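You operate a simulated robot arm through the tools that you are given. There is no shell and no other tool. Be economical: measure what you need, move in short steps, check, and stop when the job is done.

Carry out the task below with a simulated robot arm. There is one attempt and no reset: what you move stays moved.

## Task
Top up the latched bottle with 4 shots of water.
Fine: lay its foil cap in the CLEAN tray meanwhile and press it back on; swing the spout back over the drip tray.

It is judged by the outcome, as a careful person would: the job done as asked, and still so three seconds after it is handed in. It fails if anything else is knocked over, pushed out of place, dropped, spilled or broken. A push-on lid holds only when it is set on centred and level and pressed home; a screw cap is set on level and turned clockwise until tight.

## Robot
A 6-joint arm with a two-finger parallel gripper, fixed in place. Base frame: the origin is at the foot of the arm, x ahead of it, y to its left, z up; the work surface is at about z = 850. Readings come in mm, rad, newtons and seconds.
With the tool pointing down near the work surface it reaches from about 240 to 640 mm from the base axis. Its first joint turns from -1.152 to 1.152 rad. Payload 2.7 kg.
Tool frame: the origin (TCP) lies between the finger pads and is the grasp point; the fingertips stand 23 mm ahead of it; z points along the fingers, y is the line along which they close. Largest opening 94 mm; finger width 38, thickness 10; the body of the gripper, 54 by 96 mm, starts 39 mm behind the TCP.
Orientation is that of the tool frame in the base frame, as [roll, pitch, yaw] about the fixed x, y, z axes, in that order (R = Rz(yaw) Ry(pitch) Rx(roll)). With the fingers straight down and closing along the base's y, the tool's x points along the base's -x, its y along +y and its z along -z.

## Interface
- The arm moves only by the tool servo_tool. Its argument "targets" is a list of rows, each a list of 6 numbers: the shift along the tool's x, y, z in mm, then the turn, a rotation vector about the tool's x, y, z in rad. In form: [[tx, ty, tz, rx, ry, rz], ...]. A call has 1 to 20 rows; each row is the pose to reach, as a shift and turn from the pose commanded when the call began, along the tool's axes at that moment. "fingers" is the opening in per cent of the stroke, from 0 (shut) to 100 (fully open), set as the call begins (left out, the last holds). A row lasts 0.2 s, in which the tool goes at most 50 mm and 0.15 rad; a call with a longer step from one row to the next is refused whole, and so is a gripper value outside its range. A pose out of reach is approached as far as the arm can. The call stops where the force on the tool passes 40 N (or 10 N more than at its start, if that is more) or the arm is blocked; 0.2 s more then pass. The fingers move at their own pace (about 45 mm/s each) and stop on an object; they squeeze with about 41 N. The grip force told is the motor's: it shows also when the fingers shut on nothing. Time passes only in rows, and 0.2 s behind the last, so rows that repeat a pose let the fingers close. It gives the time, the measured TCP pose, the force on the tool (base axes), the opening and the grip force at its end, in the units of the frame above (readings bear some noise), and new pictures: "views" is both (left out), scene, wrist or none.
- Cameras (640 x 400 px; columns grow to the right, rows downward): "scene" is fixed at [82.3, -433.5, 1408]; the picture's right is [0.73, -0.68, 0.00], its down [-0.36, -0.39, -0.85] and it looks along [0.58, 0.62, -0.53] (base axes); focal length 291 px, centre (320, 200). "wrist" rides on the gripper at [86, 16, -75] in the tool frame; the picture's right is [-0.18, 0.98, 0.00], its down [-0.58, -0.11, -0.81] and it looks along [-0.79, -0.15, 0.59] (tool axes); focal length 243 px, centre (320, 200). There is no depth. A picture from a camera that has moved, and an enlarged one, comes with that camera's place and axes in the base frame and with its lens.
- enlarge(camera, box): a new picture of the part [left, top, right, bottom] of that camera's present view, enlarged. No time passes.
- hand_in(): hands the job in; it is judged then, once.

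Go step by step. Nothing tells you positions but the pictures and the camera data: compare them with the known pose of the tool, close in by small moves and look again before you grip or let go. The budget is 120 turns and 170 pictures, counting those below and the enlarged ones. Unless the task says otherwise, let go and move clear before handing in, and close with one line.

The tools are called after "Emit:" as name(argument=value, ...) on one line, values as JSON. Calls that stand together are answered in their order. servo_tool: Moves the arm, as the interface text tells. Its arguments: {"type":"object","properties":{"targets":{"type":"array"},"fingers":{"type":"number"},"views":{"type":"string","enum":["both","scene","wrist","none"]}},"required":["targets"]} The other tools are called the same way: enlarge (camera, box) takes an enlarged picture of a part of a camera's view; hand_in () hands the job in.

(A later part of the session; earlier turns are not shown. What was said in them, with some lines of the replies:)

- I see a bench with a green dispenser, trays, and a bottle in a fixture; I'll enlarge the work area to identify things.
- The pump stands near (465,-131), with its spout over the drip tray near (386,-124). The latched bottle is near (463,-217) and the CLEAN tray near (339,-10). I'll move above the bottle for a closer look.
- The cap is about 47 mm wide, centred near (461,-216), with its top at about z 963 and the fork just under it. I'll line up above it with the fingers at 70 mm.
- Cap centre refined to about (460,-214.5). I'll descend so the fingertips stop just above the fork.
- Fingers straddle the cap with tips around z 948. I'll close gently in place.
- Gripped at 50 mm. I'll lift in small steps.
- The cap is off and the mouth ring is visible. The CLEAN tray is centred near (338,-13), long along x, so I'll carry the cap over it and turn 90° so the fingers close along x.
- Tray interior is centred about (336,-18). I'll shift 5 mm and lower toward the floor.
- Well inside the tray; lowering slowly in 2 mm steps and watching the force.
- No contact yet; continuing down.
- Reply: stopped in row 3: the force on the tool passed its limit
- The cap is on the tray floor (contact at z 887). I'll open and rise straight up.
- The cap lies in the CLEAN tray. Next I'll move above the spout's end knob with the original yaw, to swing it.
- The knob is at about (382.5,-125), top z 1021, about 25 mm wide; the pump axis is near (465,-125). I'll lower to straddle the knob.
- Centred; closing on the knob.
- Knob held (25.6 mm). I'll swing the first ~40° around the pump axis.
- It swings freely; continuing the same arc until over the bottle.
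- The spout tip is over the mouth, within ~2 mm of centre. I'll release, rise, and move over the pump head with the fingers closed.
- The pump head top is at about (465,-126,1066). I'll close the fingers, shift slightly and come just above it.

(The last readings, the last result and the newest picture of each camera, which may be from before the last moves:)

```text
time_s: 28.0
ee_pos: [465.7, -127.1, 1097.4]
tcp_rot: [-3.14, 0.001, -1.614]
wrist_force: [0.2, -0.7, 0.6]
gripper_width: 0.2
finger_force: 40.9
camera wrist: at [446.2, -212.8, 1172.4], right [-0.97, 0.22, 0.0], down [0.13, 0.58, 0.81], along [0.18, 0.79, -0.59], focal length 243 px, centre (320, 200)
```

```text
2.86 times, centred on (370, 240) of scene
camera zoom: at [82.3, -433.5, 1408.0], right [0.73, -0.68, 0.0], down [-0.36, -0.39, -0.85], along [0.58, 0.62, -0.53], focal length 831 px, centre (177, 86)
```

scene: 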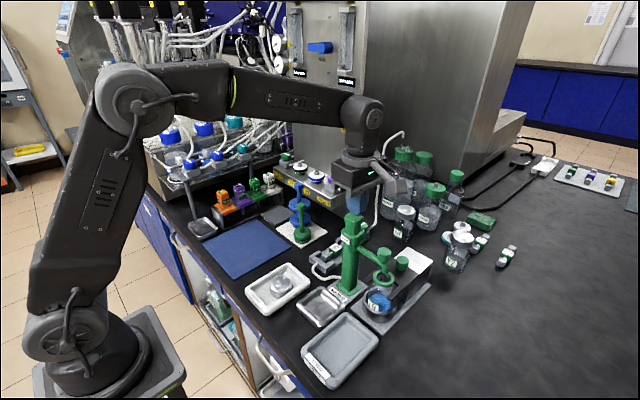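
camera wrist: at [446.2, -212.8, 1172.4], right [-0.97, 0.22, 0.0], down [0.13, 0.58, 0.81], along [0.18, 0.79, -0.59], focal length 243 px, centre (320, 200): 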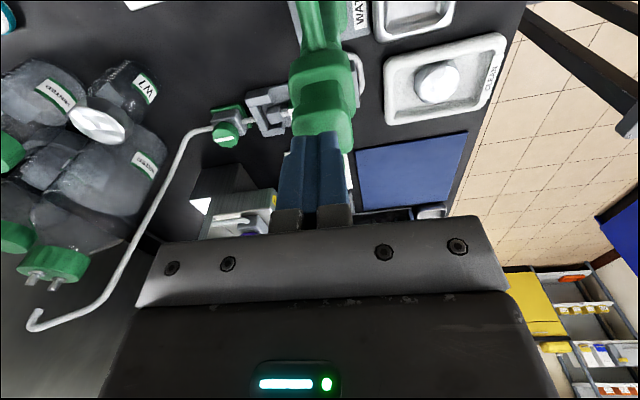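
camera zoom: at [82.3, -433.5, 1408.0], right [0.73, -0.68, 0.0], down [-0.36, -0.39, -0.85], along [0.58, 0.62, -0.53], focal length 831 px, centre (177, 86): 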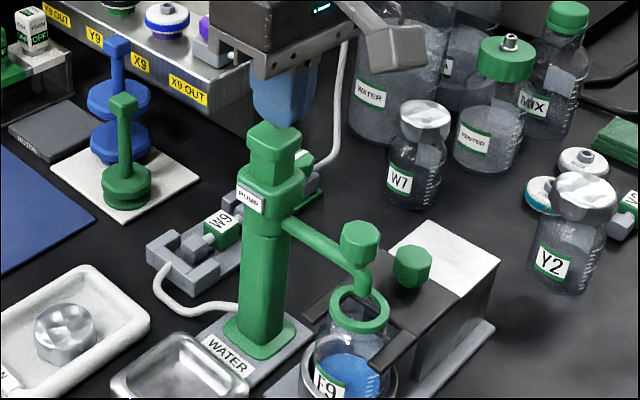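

Now the first press: descend gradually onto the head until it bottoms out.

Emit:
servo_tool(targets=[[0, 0, 4, 0, 0, 0], [0, 0, 7, 0, 0, 0], [0, 0, 10, 0, 0, 0], [0, 0, 13, 0, 0, 0], [0, 0, 16, 0, 0, 0]], views="none")

Emit:
enlarge(camera="scene", box=[310, 170, 430, 310])

```text
time_s: 29.2
ee_pos: [465.4, -126.3, 1082.0]
tcp_rot: [-3.141, -0.002, -1.613]
wrist_force: [-1.3, -1.0, 2.7]
gripper_width: 0.0
finger_force: 41.5
```

```text
2.86 times, centred on (370, 240) of scene
camera zoom: at [82.3, -433.5, 1408.0], right [0.73, -0.68, 0.0], down [-0.36, -0.39, -0.85], along [0.58, 0.62, -0.53], focal length 831 px, centre (177, 86)
```

zoom: 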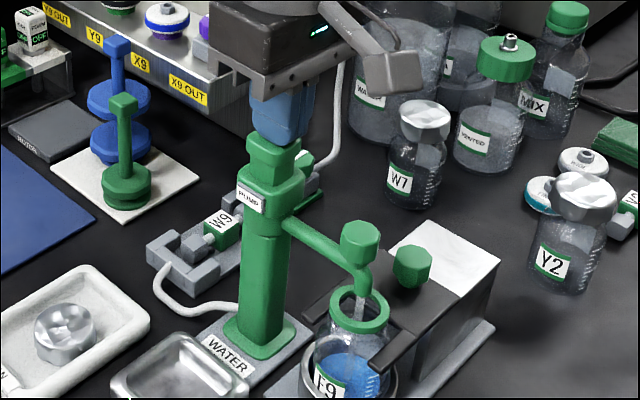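

Contact made and a stream already seems to start; I'll press to the end of the stroke.

Emit:
servo_tool(targets=[[0, 0, 3, 0, 0, 0], [0, 0, 6, 0, 0, 0], [0, 0, 9, 0, 0, 0], [0, 0, 12, 0, 0, 0], [0, 0, 15, 0, 0, 0], [0, 0, 18, 0, 0, 0], [0, 0, 21, 0, 0, 0], [0, 0, 24, 0, 0, 0]], views="none")

Emit:
enlarge(camera="scene", box=[310, 170, 430, 310])

```text
time_s: 31.0
ee_pos: [466.2, -127.6, 1065.1]
tcp_rot: [-3.13, -0.004, -1.612]
wrist_force: [-7.0, 3.7, 14.0]
gripper_width: 0.0
finger_force: 41.3
stopped in row 8: the force on the tool passed its limit (the readings are from after the stop); the commanded pose is now the measured one
```

```text
2.86 times, centred on (370, 240) of scene
camera zoom: at [81.9, -433.4, 1408.0], right [0.73, -0.68, 0.0], down [-0.36, -0.39, -0.85], along [0.58, 0.62, -0.53], focal length 831 px, centre (177, 86)
```

zoom: 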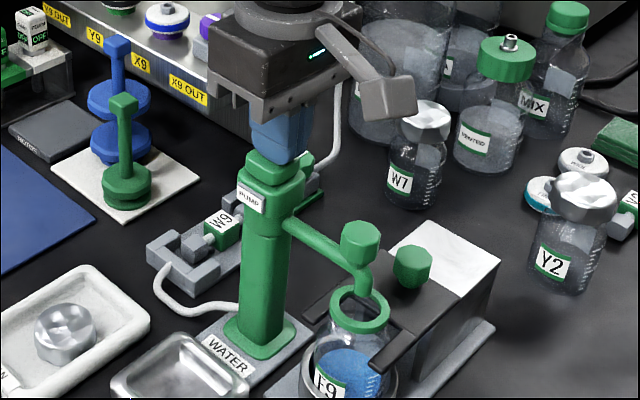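

Full stroke done (bottom at z≈1065). I'll let the head rise fully and compare the level.

Emit:
servo_tool(targets=[[0, 0, -6, 0, 0, 0], [0, 0, -12, 0, 0, 0], [0, 0, -18, 0, 0, 0], [0, 0, -26, 0, 0, 0], [0, 0, -30, 0, 0, 0], [0, 0, -30, 0, 0, 0], [0, 0, -30, 0, 0, 0]], views="none")

Emit:
enlarge(camera="scene", box=[310, 190, 430, 320])

Emit:
enlarge(camera="scene", box=[355, 265, 415, 320])

```text
time_s: 32.6
ee_pos: [466.5, -127.6, 1093.0]
tcp_rot: [-3.133, -0.001, -1.612]
wrist_force: [-1.0, 1.0, -0.1]
gripper_width: 0.0
finger_force: 40.9
```

```text
3.08 times, centred on (370, 255) of scene
camera zoom: at [82.3, -433.5, 1408.0], right [0.73, -0.68, 0.0], down [-0.36, -0.39, -0.85], along [0.58, 0.62, -0.53], focal length 895 px, centre (166, 31)
```

zoom: 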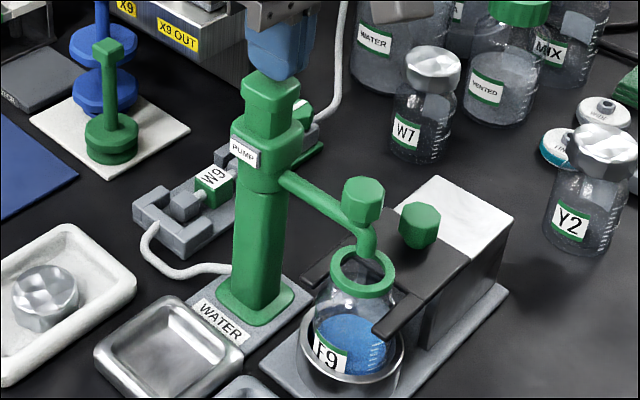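

```text
7.27 times, centred on (385, 292) of scene
camera zoom: at [82.3, -433.5, 1408.0], right [0.73, -0.68, 0.0], down [-0.36, -0.39, -0.85], along [0.58, 0.62, -0.53], focal length 2115 px, centre (-153, -473)
```

zoom: 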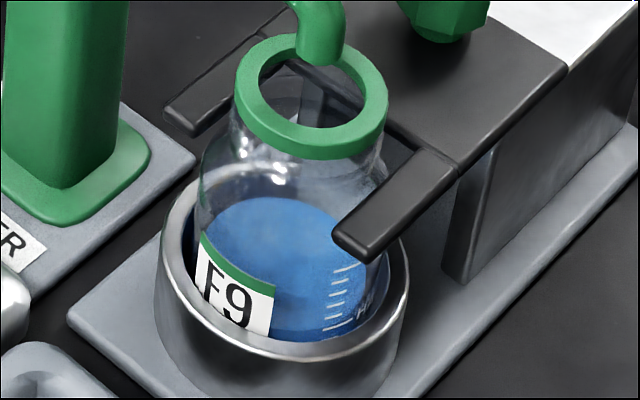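

The level rose with one press. Second press: down, hold, and back up in one call.

Emit:
servo_tool(targets=[[0, 0, 6, 0, 0, 0], [0, 0, 11, 0, 0, 0], [0, 0, 16, 0, 0, 0], [0, 0, 21, 0, 0, 0], [0, 0, 26, 0, 0, 0], [0, 0, 29, 0, 0, 0], [0, 0, 29, 0, 0, 0], [0, 0, 29, 0, 0, 0], [0, 0, 22, 0, 0, 0], [0, 0, 14, 0, 0, 0], [0, 0, 6, 0, 0, 0], [0, 0, 0, 0, 0, 0], [0, 0, 0, 0, 0, 0], [0, 0, 0, 0, 0, 0]], views="none")

Emit:
enlarge(camera="scene", box=[355, 265, 415, 320])

```text
time_s: 35.6
ee_pos: [467.8, -127.1, 1094.7]
tcp_rot: [-3.133, 0.0, -1.609]
wrist_force: [-0.1, -0.6, -0.1]
gripper_width: 0.2
finger_force: 40.9
```

```text
7.27 times, centred on (385, 292) of scene
camera zoom: at [82.3, -433.5, 1408.0], right [0.73, -0.68, 0.0], down [-0.36, -0.39, -0.85], along [0.58, 0.62, -0.53], focal length 2115 px, centre (-153, -473)
```

zoom: 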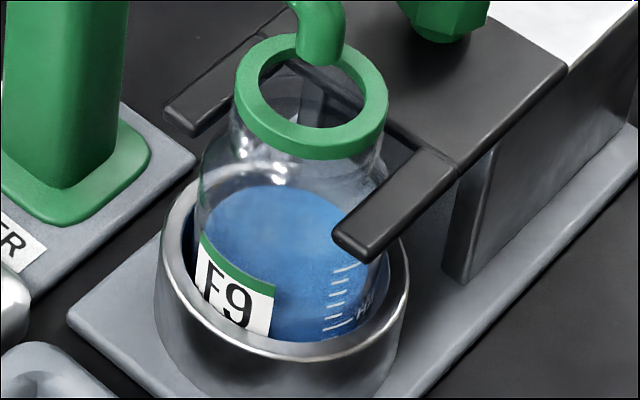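

The level rose again by the same amount. Third press.

Emit:
servo_tool(targets=[[0, 0, 6, 0, 0, 0], [0, 0, 11, 0, 0, 0], [0, 0, 16, 0, 0, 0], [0, 0, 21, 0, 0, 0], [0, 0, 26, 0, 0, 0], [0, 0, 29, 0, 0, 0], [0, 0, 29, 0, 0, 0], [0, 0, 29, 0, 0, 0], [0, 0, 22, 0, 0, 0], [0, 0, 14, 0, 0, 0], [0, 0, 6, 0, 0, 0], [0, 0, 0, 0, 0, 0], [0, 0, 0, 0, 0, 0], [0, 0, 0, 0, 0, 0]], views="none")

Emit:
enlarge(camera="scene", box=[355, 265, 415, 320])

```text
time_s: 38.6
ee_pos: [466.2, -126.9, 1093.1]
tcp_rot: [-3.133, -0.003, -1.611]
wrist_force: [0.4, 0.8, 0.1]
gripper_width: 0.0
finger_force: 40.7
```

```text
7.27 times, centred on (385, 292) of scene
camera zoom: at [82.3, -433.5, 1408.0], right [0.73, -0.68, 0.0], down [-0.36, -0.39, -0.85], along [0.58, 0.62, -0.53], focal length 2115 px, centre (-153, -473)
```

zoom: 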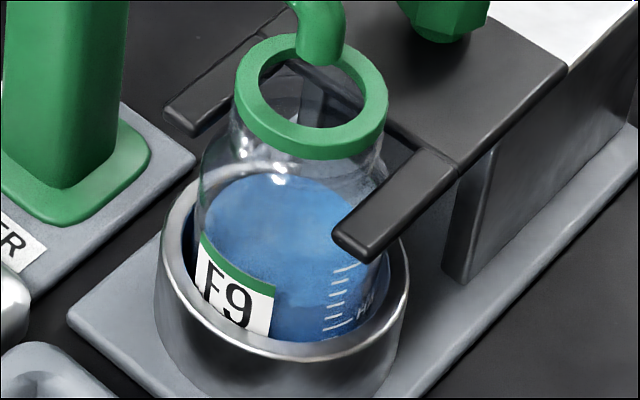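

Three equal rises so far (206→197→185→174 px). Fourth and last press.

Emit:
servo_tool(targets=[[0, 0, 6, 0, 0, 0], [0, 0, 11, 0, 0, 0], [0, 0, 16, 0, 0, 0], [0, 0, 21, 0, 0, 0], [0, 0, 26, 0, 0, 0], [0, 0, 29, 0, 0, 0], [0, 0, 29, 0, 0, 0], [0, 0, 29, 0, 0, 0], [0, 0, 22, 0, 0, 0], [0, 0, 14, 0, 0, 0], [0, 0, 6, 0, 0, 0], [0, 0, 0, 0, 0, 0], [0, 0, 0, 0, 0, 0], [0, 0, -20, 0, 0, 0]], views="none")

Emit:
enlarge(camera="scene", box=[355, 265, 415, 320])

```text
time_s: 41.6
ee_pos: [465.7, -127.7, 1113.3]
tcp_rot: [-3.134, -0.001, -1.611]
wrist_force: [-0.3, -0.2, -0.3]
gripper_width: 0.1
finger_force: 41.0
```

```text
7.27 times, centred on (385, 292) of scene
camera zoom: at [82.3, -433.5, 1408.0], right [0.73, -0.68, 0.0], down [-0.36, -0.39, -0.85], along [0.58, 0.62, -0.53], focal length 2115 px, centre (-153, -473)
```

zoom: 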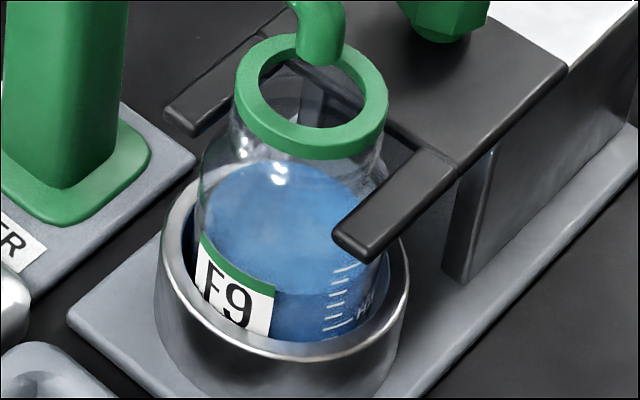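

Four shots are in. Now I'll return above the spout knob with the fingers open and lower around it.

Emit:
servo_tool(targets=[[0, 0, -15, -0.007, 0, 0], [30, 0, -15, -0.007, 0, 0], [60, -1, -15, -0.007, 0, 0], [80, -1, -15, -0.007, 0, 0], [80, -1, 10, -0.007, 0, 0], [80, -1, 35, -0.007, 0, 0]], fingers=55)

Emit:
enlarge(camera="wrist", box=[220, 0, 420, 220])

```text
time_s: 43.0
ee_pos: [463.1, -207.1, 1078.9]
tcp_rot: [-3.141, -0.002, -1.611]
wrist_force: [0.1, -0.2, 1.0]
gripper_width: 51.5
finger_force: 0.0
camera wrist: at [444.6, -292.3, 1153.7], right [-0.97, 0.22, 0.0], down [0.13, 0.58, 0.81], along [0.18, 0.78, -0.59], focal length 243 px, centre (320, 200)
```

scene: 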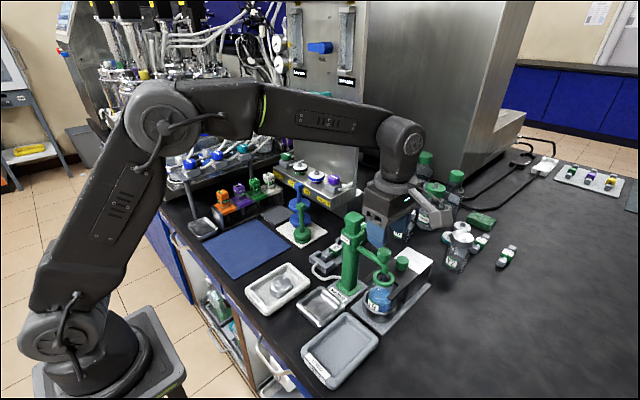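
wrist: 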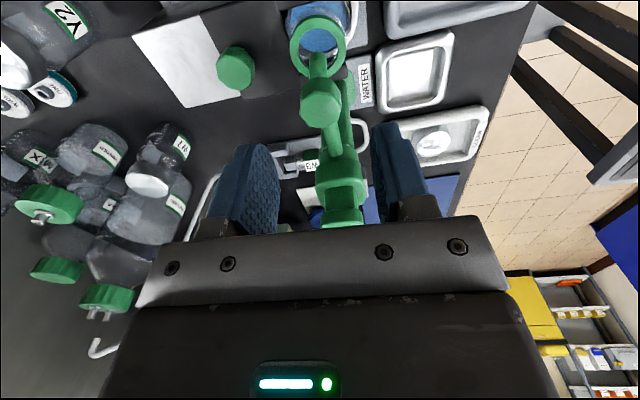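

```text
1.82 times, centred on (320, 110) of wrist
camera zoom: at [444.6, -292.3, 1153.7], right [-0.97, 0.22, 0.0], down [0.13, 0.58, 0.81], along [0.18, 0.78, -0.59], focal length 441 px, centre (320, 364)
```

zoom: 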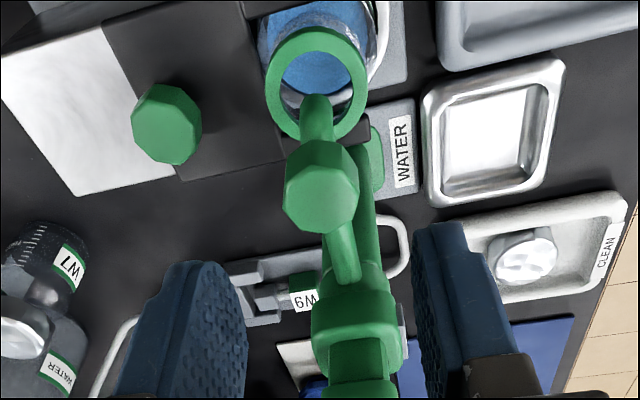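

Knob is centred between the fingers. Lower and grip.

Emit:
servo_tool(targets=[[0, 0, 20, 0, 0, 0], [0, 0, 40, 0, 0, 0], [0, 0, 51, 0, 0, 0], [0, 0, 51, 0, 0, 0]], views="none")

Emit:
servo_tool(targets=[[0, 0, 0, 0, 0, 0], [0, 0, 0, 0, 0, 0], [0, 0, 0, 0, 0, 0], [0, 0, 0, 0, 0, 0]], fingers=10, views="wrist")

```text
time_s: 44.0
ee_pos: [464.7, -208.5, 1027.7]
tcp_rot: [-3.139, 0.0, -1.61]
wrist_force: [0.4, 0.3, -0.5]
gripper_width: 51.7
finger_force: 0.0
```

```text
time_s: 45.0
ee_pos: [464.1, -207.7, 1027.2]
tcp_rot: [-3.139, -0.002, -1.611]
wrist_force: [1.1, -0.5, 0.6]
gripper_width: 25.1
finger_force: 44.7
camera wrist: at [444.8, -292.6, 1102.3], right [-0.97, 0.22, 0.0], down [0.13, 0.58, 0.81], along [0.18, 0.78, -0.59], focal length 243 px, centre (320, 200)
```

wrist: 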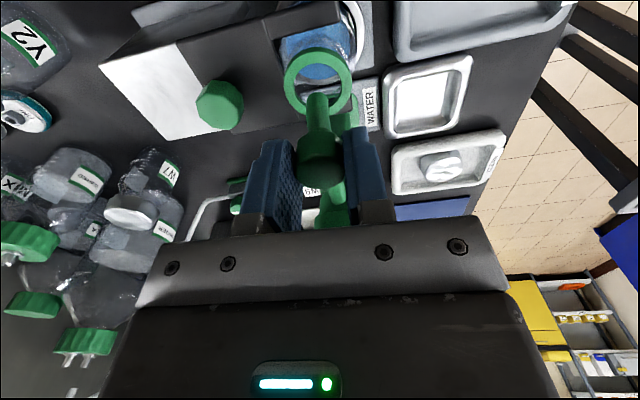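

Gripped; swinging back along the same arc to the drip tray.

Emit:
servo_tool(targets=[[-0.4, 8.3, 0, 0, 0, 0.1], [-1.7, 16.5, 0, 0, 0, 0.2], [-3.7, 24.5, 0, 0, 0, 0.3], [-6.6, 32.3, 0, 0, 0, 0.4], [-10.2, 39.8, 0, 0, 0, 0.5], [-14.5, 46.9, 0, 0, 0, 0.6], [-19.5, 53.5, 0, 0, 0, 0.7], [-25.2, 59.5, 0, 0, 0, 0.8], [-31.4, 65.0, 0, 0, 0, 0.9], [-38.2, 69.8, 0, 0, 0, 1.0], [-45.4, 74.0, 0, 0, 0, 1.1], [-52.9, 77.4, 0, 0, 0, 1.2], [-60.8, 80.0, 0, 0, 0, 1.3], [-68.9, 81.8, 0, 0, 0, 1.4], [-77.1, 82.8, 0, 0, 0, 1.5], [-79.6, 82.9, 0, 0, 0, 1.53]])

Emit:
enlarge(camera="scene", box=[290, 200, 410, 320])

```text
time_s: 48.2
ee_pos: [383.1, -130.2, 1027.7]
tcp_rot: [-3.141, -0.006, -3.084]
wrist_force: [-9.5, 1.1, 4.9]
gripper_width: 25.1
finger_force: 44.6
stopped in row 15: the force on the tool passed its limit (the readings are from after the stop); the commanded pose is now the measured one
camera wrist: at [295.9, -117.8, 1102.6], right [0.13, 0.99, 0.0], down [0.59, -0.08, 0.8], along [0.8, -0.1, -0.6], focal length 243 px, centre (320, 200)
```

scene: 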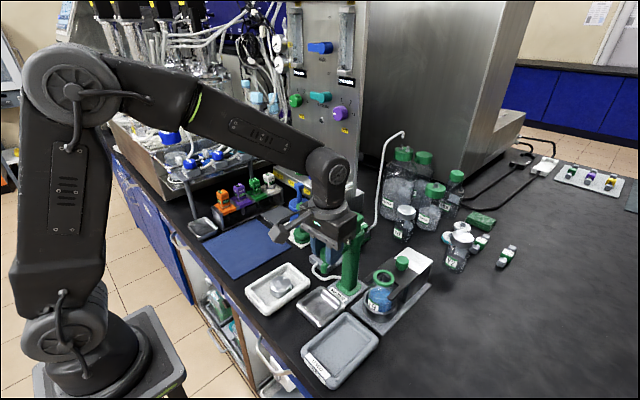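
wrist: 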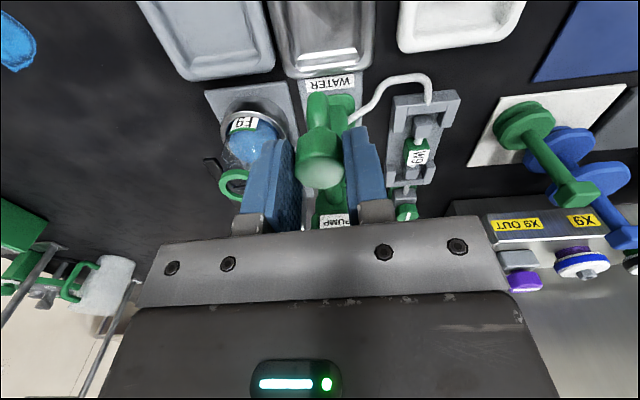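

```text
3.33 times, centred on (350, 260) of scene
camera zoom: at [82.1, -433.5, 1408.0], right [0.73, -0.68, 0.0], down [-0.36, -0.39, -0.85], along [0.58, 0.62, -0.53], focal length 969 px, centre (220, 0)
```

zoom: 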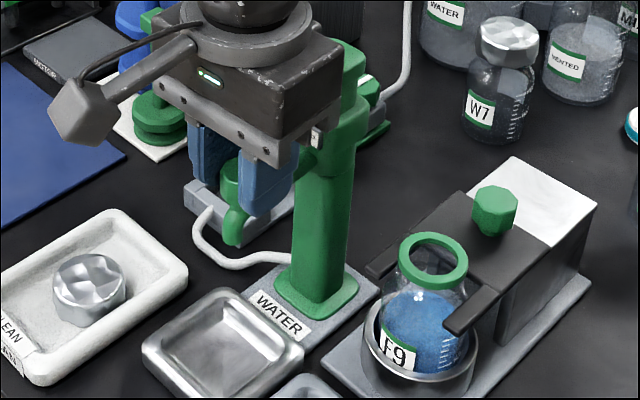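

The swing stopped about 3° short of where it began, perhaps at its end stop. I'll release and check where the tip hangs.

Emit:
servo_tool(targets=[[0, 0, 0, 0, 0, 0], [0, 0, 0, 0, 0, 0], [0, 0, 0, 0, 0, 0], [0, 0, -30, 0, 0, 0], [0, 0, -70, 0, 0, 0]], fingers=60)

Emit:
enlarge(camera="scene", box=[290, 200, 410, 320])

Emit:
enlarge(camera="wrist", box=[200, 0, 440, 200])

```text
time_s: 49.4
ee_pos: [384.1, -129.6, 1097.4]
tcp_rot: [-3.14, -0.002, -3.084]
wrist_force: [0.1, -0.8, -0.7]
gripper_width: 56.4
finger_force: 0.1
camera wrist: at [297.3, -117.3, 1172.2], right [0.13, 0.99, 0.0], down [0.59, -0.08, 0.8], along [0.8, -0.1, -0.59], focal length 243 px, centre (320, 200)
```

scene: 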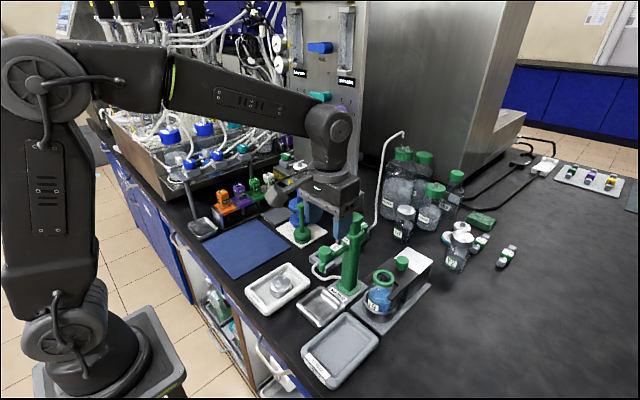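
wrist: 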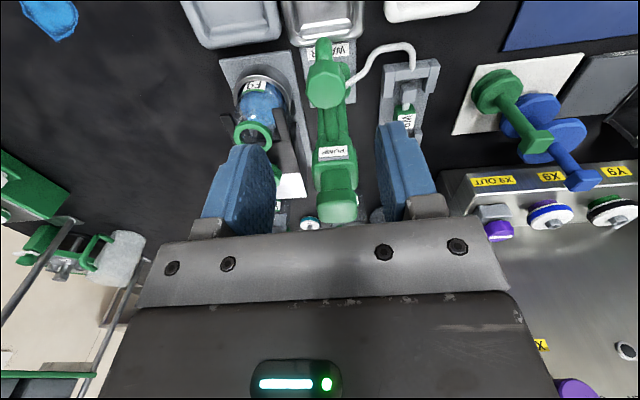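

```text
3.33 times, centred on (350, 260) of scene
camera zoom: at [82.3, -433.5, 1408.0], right [0.73, -0.68, 0.0], down [-0.36, -0.39, -0.85], along [0.58, 0.62, -0.53], focal length 969 px, centre (220, 0)
```

zoom: 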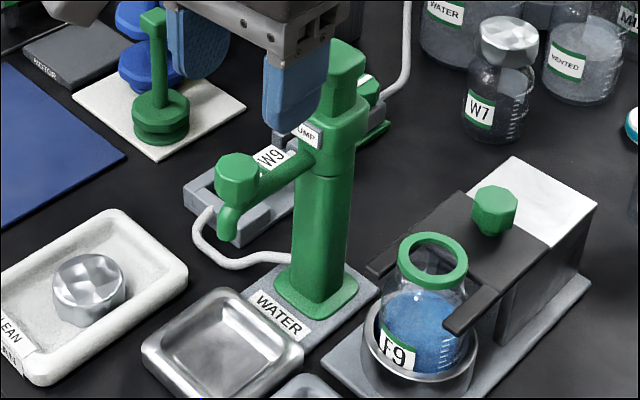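

```text
2.00 times, centred on (320, 100) of wrist
camera zoom: at [297.3, -117.3, 1172.2], right [0.13, 0.99, 0.0], down [0.59, -0.08, 0.8], along [0.8, -0.1, -0.59], focal length 485 px, centre (320, 400)
```

zoom: 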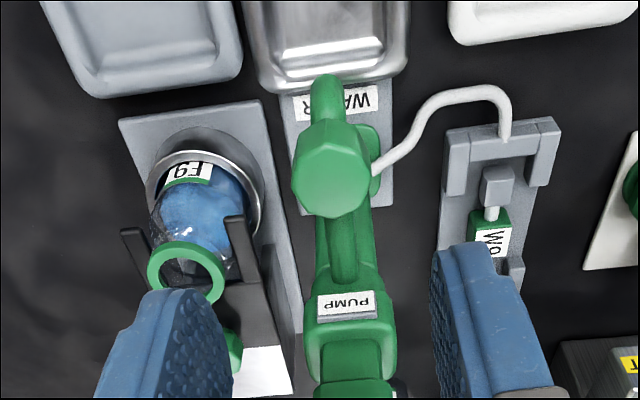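

The spout is back exactly at its original place over the drip tray. Now I'll return above the cap in the CLEAN tray with the fingers closing along x.

Emit:
servo_tool(targets=[[0, 0, -15, 0, 0, 0.14], [7, 19, -15, 0, 0, 0.28], [14, 38, -15, 0, 0, 0.42], [21, 57, -15, 0, 0, 0.56], [28, 76, -15, 0, 0, 0.7], [34, 95, -15, 0, 0, 0.84], [40.4, 114, -15, 0, 0, 0.98], [40.4, 114, -15, 0, 0, 1.12], [40.4, 114, -15, 0, 0, 1.26], [40.4, 114, -15, 0, 0, 1.4], [40.4, 114, -15, 0, 0, 1.54], [40.4, 114, -15, 0, 0, 1.629], [40.4, 114, 25, 0, 0, 1.629], [40.4, 114, 70, 0, 0, 1.629], [40.4, 114, 115, 0, 0, 1.629], [40.4, 114, 150, 0, 0, 1.629]], fingers=72)

Emit:
enlarge(camera="scene", box=[240, 220, 340, 320])

```text
time_s: 52.8
ee_pos: [335.4, -18.5, 948.1]
tcp_rot: [-3.141, 0.001, 1.572]
wrist_force: [0.0, 0.4, 0.3]
gripper_width: 67.6
finger_force: 0.1
camera wrist: at [353.1, 68.6, 1021.9], right [0.98, -0.18, 0.0], down [-0.11, -0.58, 0.81], along [-0.15, -0.79, -0.59], focal length 243 px, centre (320, 200)
```

scene: 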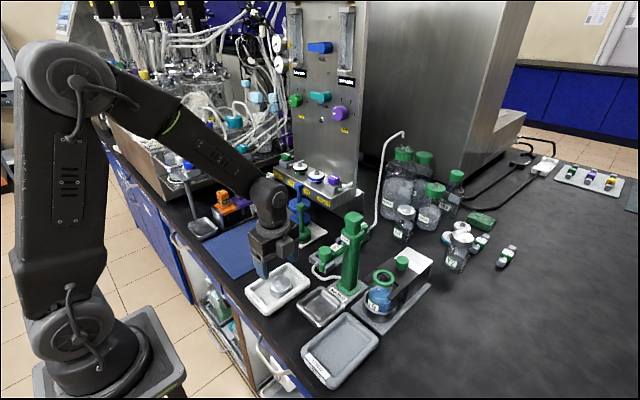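
wrist: 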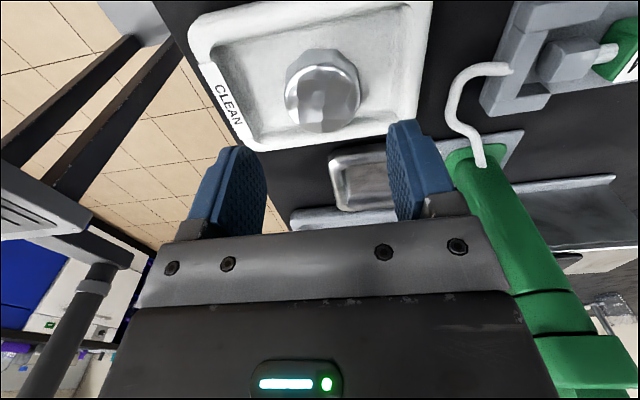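

```text
4.00 times, centred on (290, 270) of scene
camera zoom: at [82.3, -433.5, 1408.0], right [0.73, -0.68, 0.0], down [-0.36, -0.39, -0.85], along [0.58, 0.62, -0.53], focal length 1163 px, centre (440, -80)
```

zoom: 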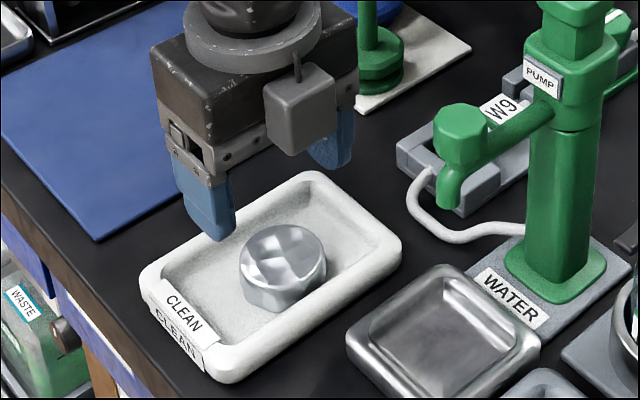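

The cap sits where I left it, about (337,-18). Lower around it and close.

Emit:
servo_tool(targets=[[0, 1.5, 25, 0, 0, 0], [0, 1.5, 45, 0, 0, 0], [0, 1.5, 55, 0, 0, 0], [0, 1.5, 59, 0, 0, 0], [0, 1.5, 59, 0, 0, 0]], views="none")

Emit:
servo_tool(targets=[[0, 0, 0, 0, 0, 0], [0, 0, 0, 0, 0, 0], [0, 0, 0, 0, 0, 0], [0, 0, 0, 0, 0, 0]], fingers=40, views="wrist")

Emit:
enlarge(camera="scene", box=[240, 240, 340, 320])

```text
time_s: 54.0
ee_pos: [337.7, -18.0, 889.3]
tcp_rot: [-3.139, 0.0, 1.571]
wrist_force: [0.2, 0.4, 0.1]
gripper_width: 67.6
finger_force: 0.0
```

```text
time_s: 55.0
ee_pos: [338.0, -17.0, 888.5]
tcp_rot: [-3.138, 0.0, 1.57]
wrist_force: [-0.2, -1.0, -0.3]
gripper_width: 49.8
finger_force: 41.4
camera wrist: at [354.4, 69.4, 963.1], right [0.98, -0.18, 0.0], down [-0.11, -0.58, 0.81], along [-0.15, -0.79, -0.59], focal length 243 px, centre (320, 200)
```

wrist: 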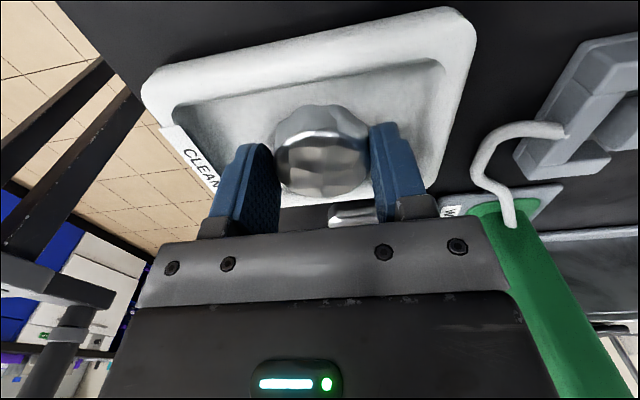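

```text
5.00 times, centred on (290, 280) of scene
camera zoom: at [82.3, -433.5, 1408.0], right [0.73, -0.68, 0.0], down [-0.36, -0.39, -0.85], along [0.58, 0.62, -0.53], focal length 1454 px, centre (470, -200)
```

zoom: 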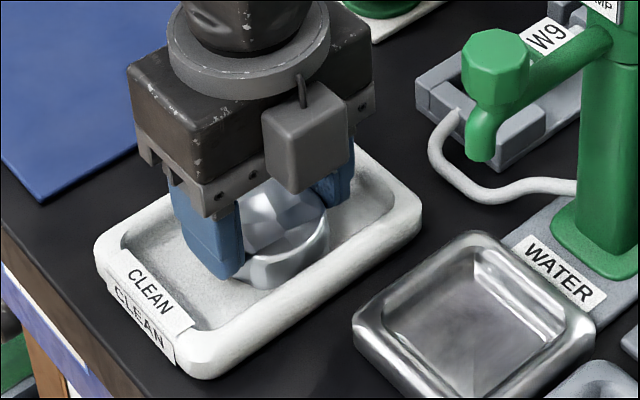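

Gripped at 50 mm. Lift, carry over the bottle while turning back, and hover.

Emit:
servo_tool(targets=[[0, 0, -20, 0, 0, 0], [0, 0, -65, 0, 0, 0], [0, 0, -110, 0, 0, 0], [0, 0, -155, 0, 0, 0], [0, 0, -200, 0, 0, 0], [0, 0, -232, 0, 0, 0], [-28, 17, -232, 0, 0, -0.14], [-56, 35, -232, 0, 0, -0.28], [-84, 52, -232, 0, 0, -0.42], [-112, 70, -232, 0, 0, -0.56], [-140, 87, -232, 0, 0, -0.7], [-168, 105, -232, 0, 0, -0.84], [-197, 123, -232, 0, 0, -0.98], [-197, 123, -232, 0, 0, -1.12], [-197, 123, -232, 0, 0, -1.26], [-197, 123, -232, 0, 0, -1.4], [-197, 123, -232, 0, 0, -1.54], [-197, 123, -232, 0, 0, -1.5708], [-197, 123, -190, 0, 0, -1.5708], [-197, 123, -150, 0, 0, -1.5708]])

Emit:
enlarge(camera="scene", box=[340, 200, 440, 310])

Emit:
enlarge(camera="wrist", box=[240, 0, 400, 200])

```text
time_s: 59.2
ee_pos: [460.9, -213.6, 1034.7]
tcp_rot: [-3.141, 0.0, -3.14]
wrist_force: [0.8, 0.6, 0.2]
gripper_width: 50.1
finger_force: 41.1
camera wrist: at [375.2, -197.4, 1111.2], right [0.18, 0.98, 0.0], down [0.58, -0.11, 0.81], along [0.79, -0.15, -0.59], focal length 243 px, centre (320, 200)
```

scene: 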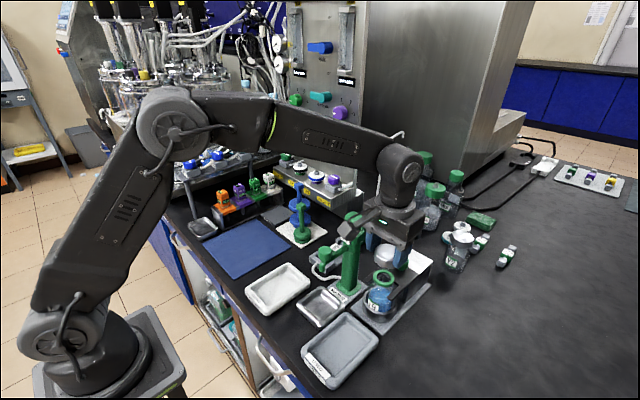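
wrist: 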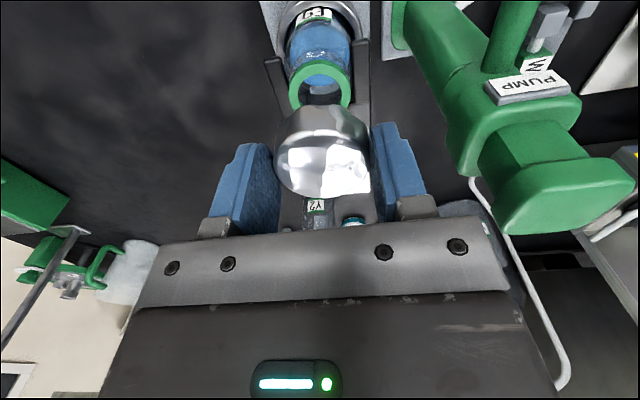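

```text
3.64 times, centred on (390, 255) of scene
camera zoom: at [82.3, -433.5, 1408.0], right [0.73, -0.68, 0.0], down [-0.36, -0.39, -0.85], along [0.58, 0.62, -0.53], focal length 1058 px, centre (66, 0)
```

zoom: 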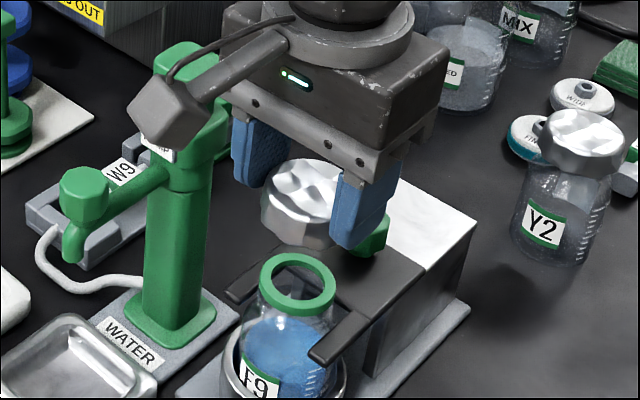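

```text
2.00 times, centred on (320, 100) of wrist
camera zoom: at [375.2, -197.4, 1111.2], right [0.18, 0.98, 0.0], down [0.58, -0.11, 0.81], along [0.79, -0.15, -0.59], focal length 485 px, centre (320, 400)
```

zoom: 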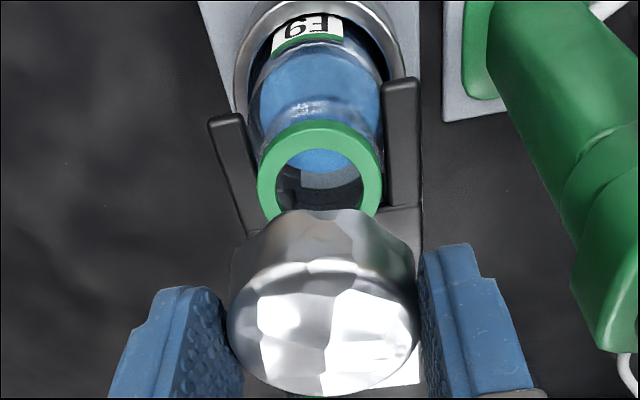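

Mouth and cap are aligned within about 1 mm. I'll lower until the cap is just at the rim.

Emit:
servo_tool(targets=[[0, 0, 15, 0, 0, 0], [0, 0, 28, 0, 0, 0], [0, 0, 38, 0, 0, 0], [0, 0, 44, 0, 0, 0]])

Emit:
enlarge(camera="scene", box=[340, 230, 440, 310])

Emit:
enlarge(camera="wrist", box=[240, 0, 400, 200])

```text
time_s: 60.2
ee_pos: [462.0, -215.1, 994.0]
tcp_rot: [3.142, -0.004, -3.141]
wrist_force: [-0.2, -0.3, -0.2]
gripper_width: 50.2
finger_force: 40.7
camera wrist: at [375.1, -198.1, 1068.3], right [0.18, 0.98, 0.0], down [0.58, -0.11, 0.8], along [0.79, -0.15, -0.59], focal length 243 px, centre (320, 200)
```

scene: 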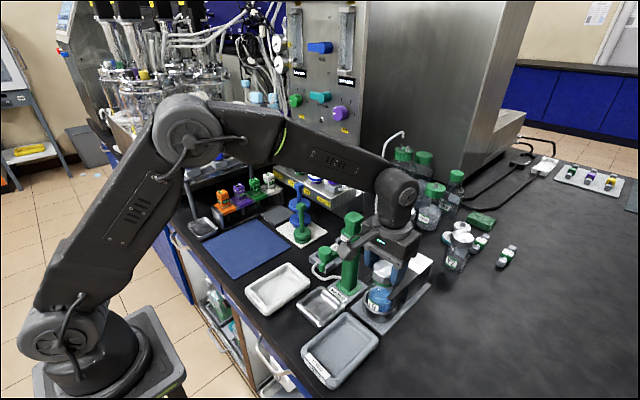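
wrist: 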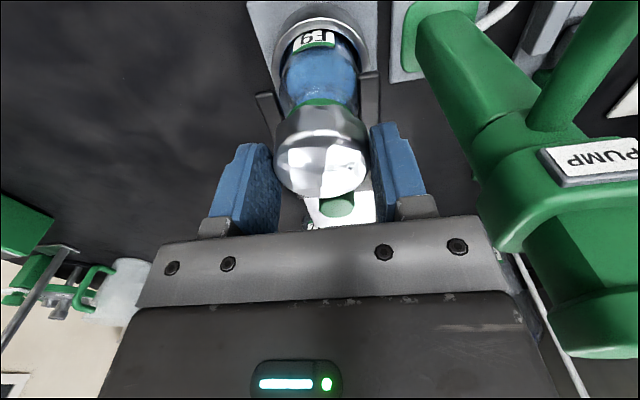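

```text
5.00 times, centred on (390, 270) of scene
camera zoom: at [82.3, -433.5, 1408.0], right [0.73, -0.68, 0.0], down [-0.36, -0.39, -0.85], along [0.58, 0.62, -0.53], focal length 1454 px, centre (-30, -150)
```

zoom: 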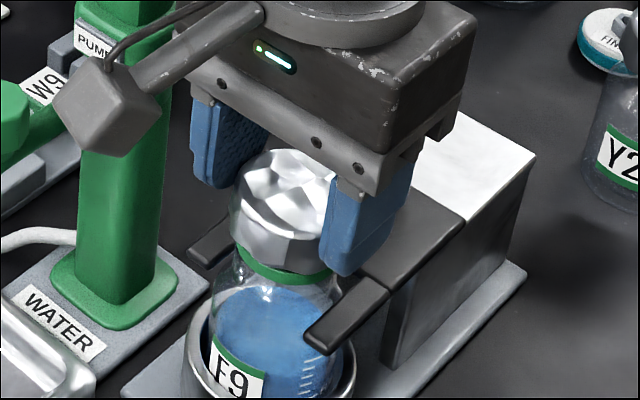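

```text
2.00 times, centred on (320, 100) of wrist
camera zoom: at [375.1, -198.1, 1068.3], right [0.18, 0.98, 0.0], down [0.58, -0.11, 0.8], along [0.79, -0.15, -0.59], focal length 485 px, centre (320, 400)
```

zoom: 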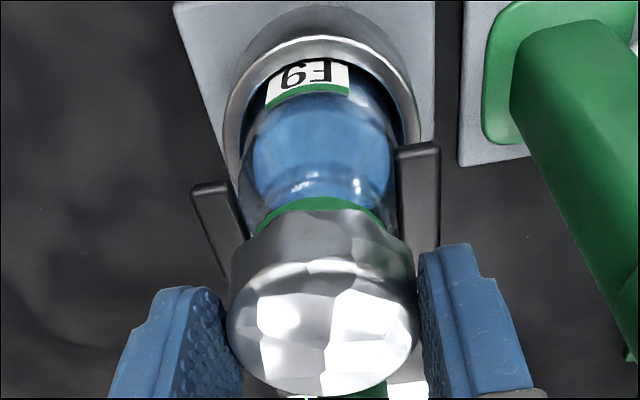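

Ring and cap are concentric. Lowering slowly to seat it.

Emit:
servo_tool(targets=[[0, 0, 3, 0, 0, 0], [0, 0, 6, 0, 0, 0], [0, 0, 9, 0, 0, 0], [0, 0, 12, 0, 0, 0], [0, 0, 14, 0, 0, 0], [0, 0, 16, 0, 0, 0], [0, 0, 18, 0, 0, 0], [0, 0, 20, 0, 0, 0]], views="none")

Emit:
enlarge(camera="scene", box=[340, 230, 440, 310])

```text
time_s: 62.0
ee_pos: [460.8, -215.1, 973.8]
tcp_rot: [-3.141, -0.004, 3.14]
wrist_force: [-0.5, -1.5, -0.9]
gripper_width: 50.2
finger_force: 41.3
```

```text
5.00 times, centred on (390, 270) of scene
camera zoom: at [82.3, -433.5, 1408.0], right [0.73, -0.68, 0.0], down [-0.36, -0.39, -0.85], along [0.58, 0.62, -0.53], focal length 1454 px, centre (-30, -150)
```

zoom: 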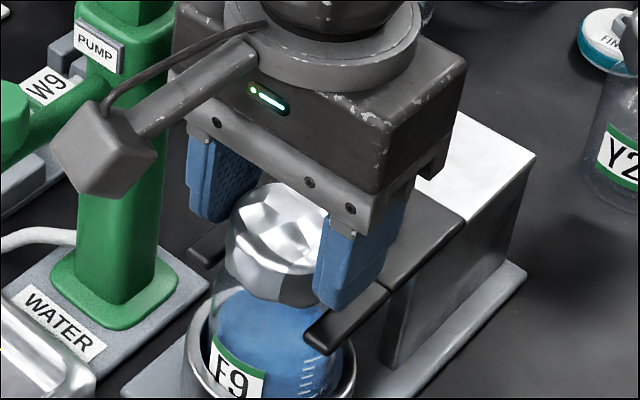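

Emit:
servo_tool(targets=[[0, 0, 1, 0, 0, 0], [0, 0, 2, 0, 0, 0], [0, 0, 3, 0, 0, 0], [0, 0, 4, 0, 0, 0], [0, 0, 5, 0, 0, 0], [0, 0, 6, 0, 0, 0]], views="wrist")

Emit:
enlarge(camera="scene", box=[340, 230, 440, 310])

```text
time_s: 63.4
ee_pos: [461.4, -215.7, 972.1]
tcp_rot: [-3.137, 0.002, -3.141]
wrist_force: [-9.5, 4.0, 36.0]
gripper_width: 49.9
finger_force: 41.4
camera wrist: at [374.2, -198.2, 1046.0], right [0.18, 0.98, 0.0], down [0.58, -0.11, 0.81], along [0.79, -0.15, -0.59], focal length 243 px, centre (320, 200)
```

wrist: 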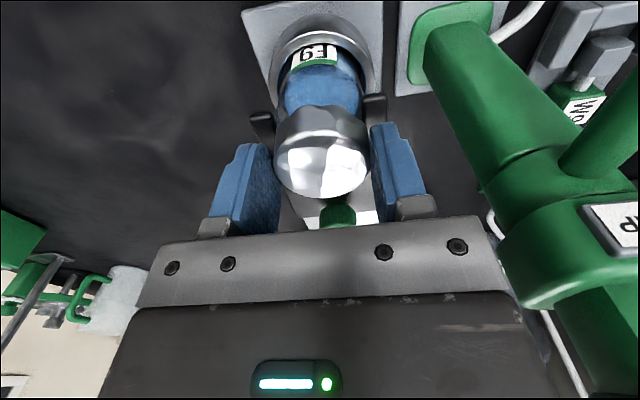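

```text
5.00 times, centred on (390, 270) of scene
camera zoom: at [81.5, -433.2, 1408.1], right [0.73, -0.68, 0.0], down [-0.36, -0.39, -0.85], along [0.58, 0.62, -0.53], focal length 1454 px, centre (-30, -150)
```

zoom: 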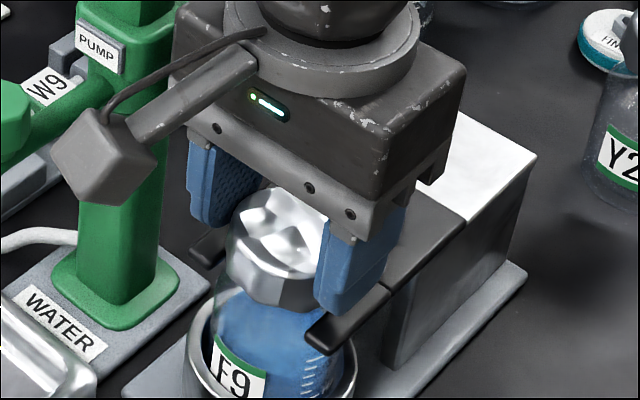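

36 N at exactly the seating height. I'll ease off, release, rise, and compare with the original picture.

Emit:
servo_tool(targets=[[0, 0, -4, 0, 0, 0], [0, 0, -4, 0, 0, 0]], views="none")

Emit:
servo_tool(targets=[[0, 0, 0, 0, 0, 0], [0, 0, 0, 0, 0, 0], [0, 0, 0, 0, 0, 0], [0, 0, -15, 0, 0, 0], [0, 0, -50, 0, 0, 0]], fingers=72)

Emit:
enlarge(camera="scene", box=[340, 240, 440, 320])

```text
time_s: 64.0
ee_pos: [461.4, -214.7, 971.6]
tcp_rot: [-3.139, -0.003, 3.14]
wrist_force: [0.2, -3.3, 10.3]
gripper_width: 50.1
finger_force: 41.4
```

```text
time_s: 65.2
ee_pos: [461.4, -214.9, 1022.6]
tcp_rot: [3.141, -0.004, -3.142]
wrist_force: [0.9, -0.3, -0.2]
gripper_width: 67.6
finger_force: 0.0
camera wrist: at [374.1, -198.0, 1097.1], right [0.18, 0.98, 0.0], down [0.58, -0.11, 0.8], along [0.79, -0.15, -0.59], focal length 243 px, centre (320, 200)
```

scene: 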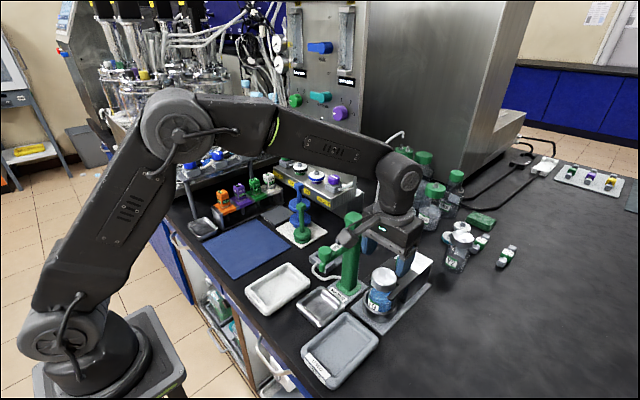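
wrist: 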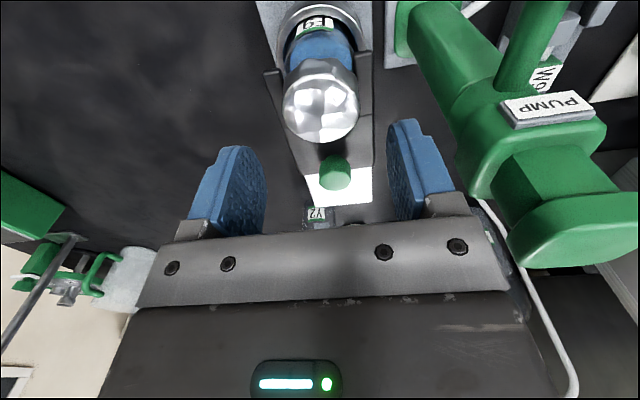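

```text
5.00 times, centred on (390, 280) of scene
camera zoom: at [82.3, -433.5, 1408.0], right [0.73, -0.68, 0.0], down [-0.36, -0.39, -0.85], along [0.58, 0.62, -0.53], focal length 1454 px, centre (-30, -200)
```

zoom: 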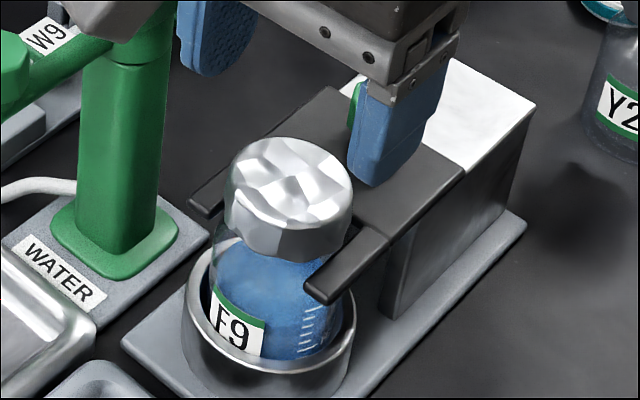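

The cap looks exactly as it originally did. For certainty I'll press once more on its top centre with closed fingers.

Emit:
servo_tool(targets=[[0, 0, -10, 0, 0, 0], [0, 0, -10, 0, 0, 0], [0, 0, -10, 0, 0, 0], [0, 0, -10, 0, 0, 0], [0, 0, 10, 0, 0, 0], [0, 0, 25, 0, 0, 0], [0, 0, 32, 0, 0, 0], [0, 0, 34, 0, 0, 0], [0, 0, 36, 0, 0, 0], [0, 0, 38, 0, 0, 0], [0, 0, 40, 0, 0, 0], [0, 0, 42, 0, 0, 0], [0, 0, 44, 0, 0, 0], [0, 0, 46, 0, 0, 0]], fingers=0, views="none")

```text
time_s: 68.1
ee_pos: [461.5, -214.7, 983.6]
tcp_rot: [-3.137, 0.003, 3.14]
wrist_force: [-3.6, 1.0, 6.3]
gripper_width: 0.0
finger_force: 40.9
stopped in row 14: the force on the tool passed its limit (the readings are from after the stop); the commanded pose is now the measured one
```

Pressed home to 40 N at z≈984. Rising clear and checking everything.

Emit:
servo_tool(targets=[[0, 0, -10, 0, 0, 0], [0, 0, -50, 0, 0, 0], [0, 0, -95, 0, 0, 0], [0, 0, -140, 0, 0, 0], [40, 0, -170, 0, 0, 0], [40, 40, -190, 0, 0, 0], [40, 80, -200, 0, 0, 0], [40, 120, -200, 0, 0, 0]], views="scene")

Emit:
enlarge(camera="scene", box=[230, 190, 450, 390])

Emit:
enlarge(camera="scene", box=[340, 240, 440, 320])

```text
time_s: 69.9
ee_pos: [423.8, -96.5, 1182.0]
tcp_rot: [-3.139, 0.002, -3.141]
wrist_force: [0.0, 0.3, 0.5]
gripper_width: 0.0
finger_force: 40.9
```

scene: 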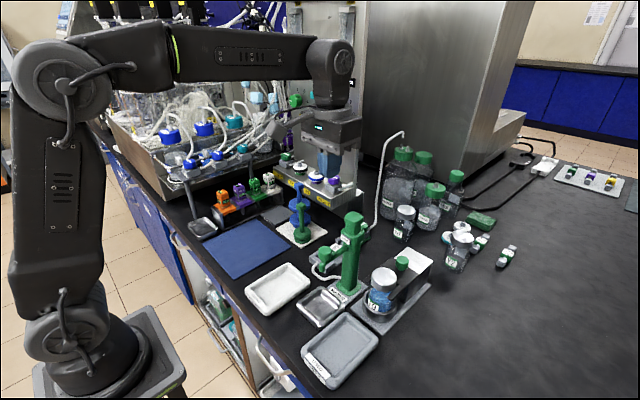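

```text
2.00 times, centred on (340, 290) of scene
camera zoom: at [82.3, -433.5, 1408.0], right [0.73, -0.68, 0.0], down [-0.36, -0.39, -0.85], along [0.58, 0.62, -0.53], focal length 582 px, centre (280, 20)
```

zoom: 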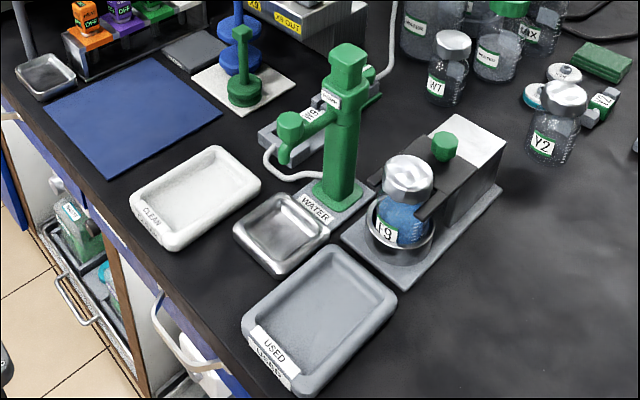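

```text
5.00 times, centred on (390, 280) of scene
camera zoom: at [82.3, -433.5, 1408.0], right [0.73, -0.68, 0.0], down [-0.36, -0.39, -0.85], along [0.58, 0.62, -0.53], focal length 1454 px, centre (-30, -200)
```

zoom: 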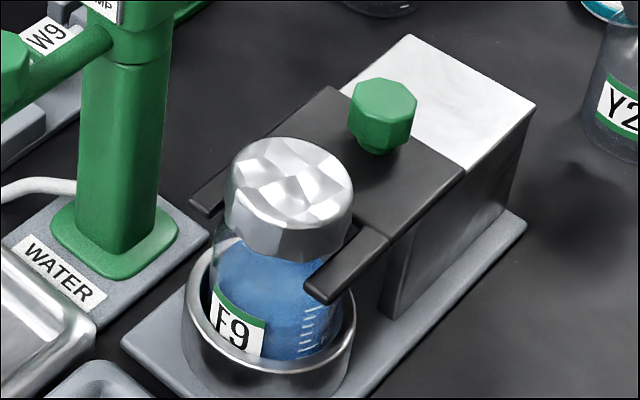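

The cap is seated level, the spout is back over the drip tray, nothing else has moved, and the arm is clear. I'm handing in.

Emit:
hand_in()

```text
The job is handed in.
```

The latched bottle (F9) got its 4 shots of water, its foil cap lay in the CLEAN tray meanwhile and is pressed back on, and the spout is back over the drip tray.
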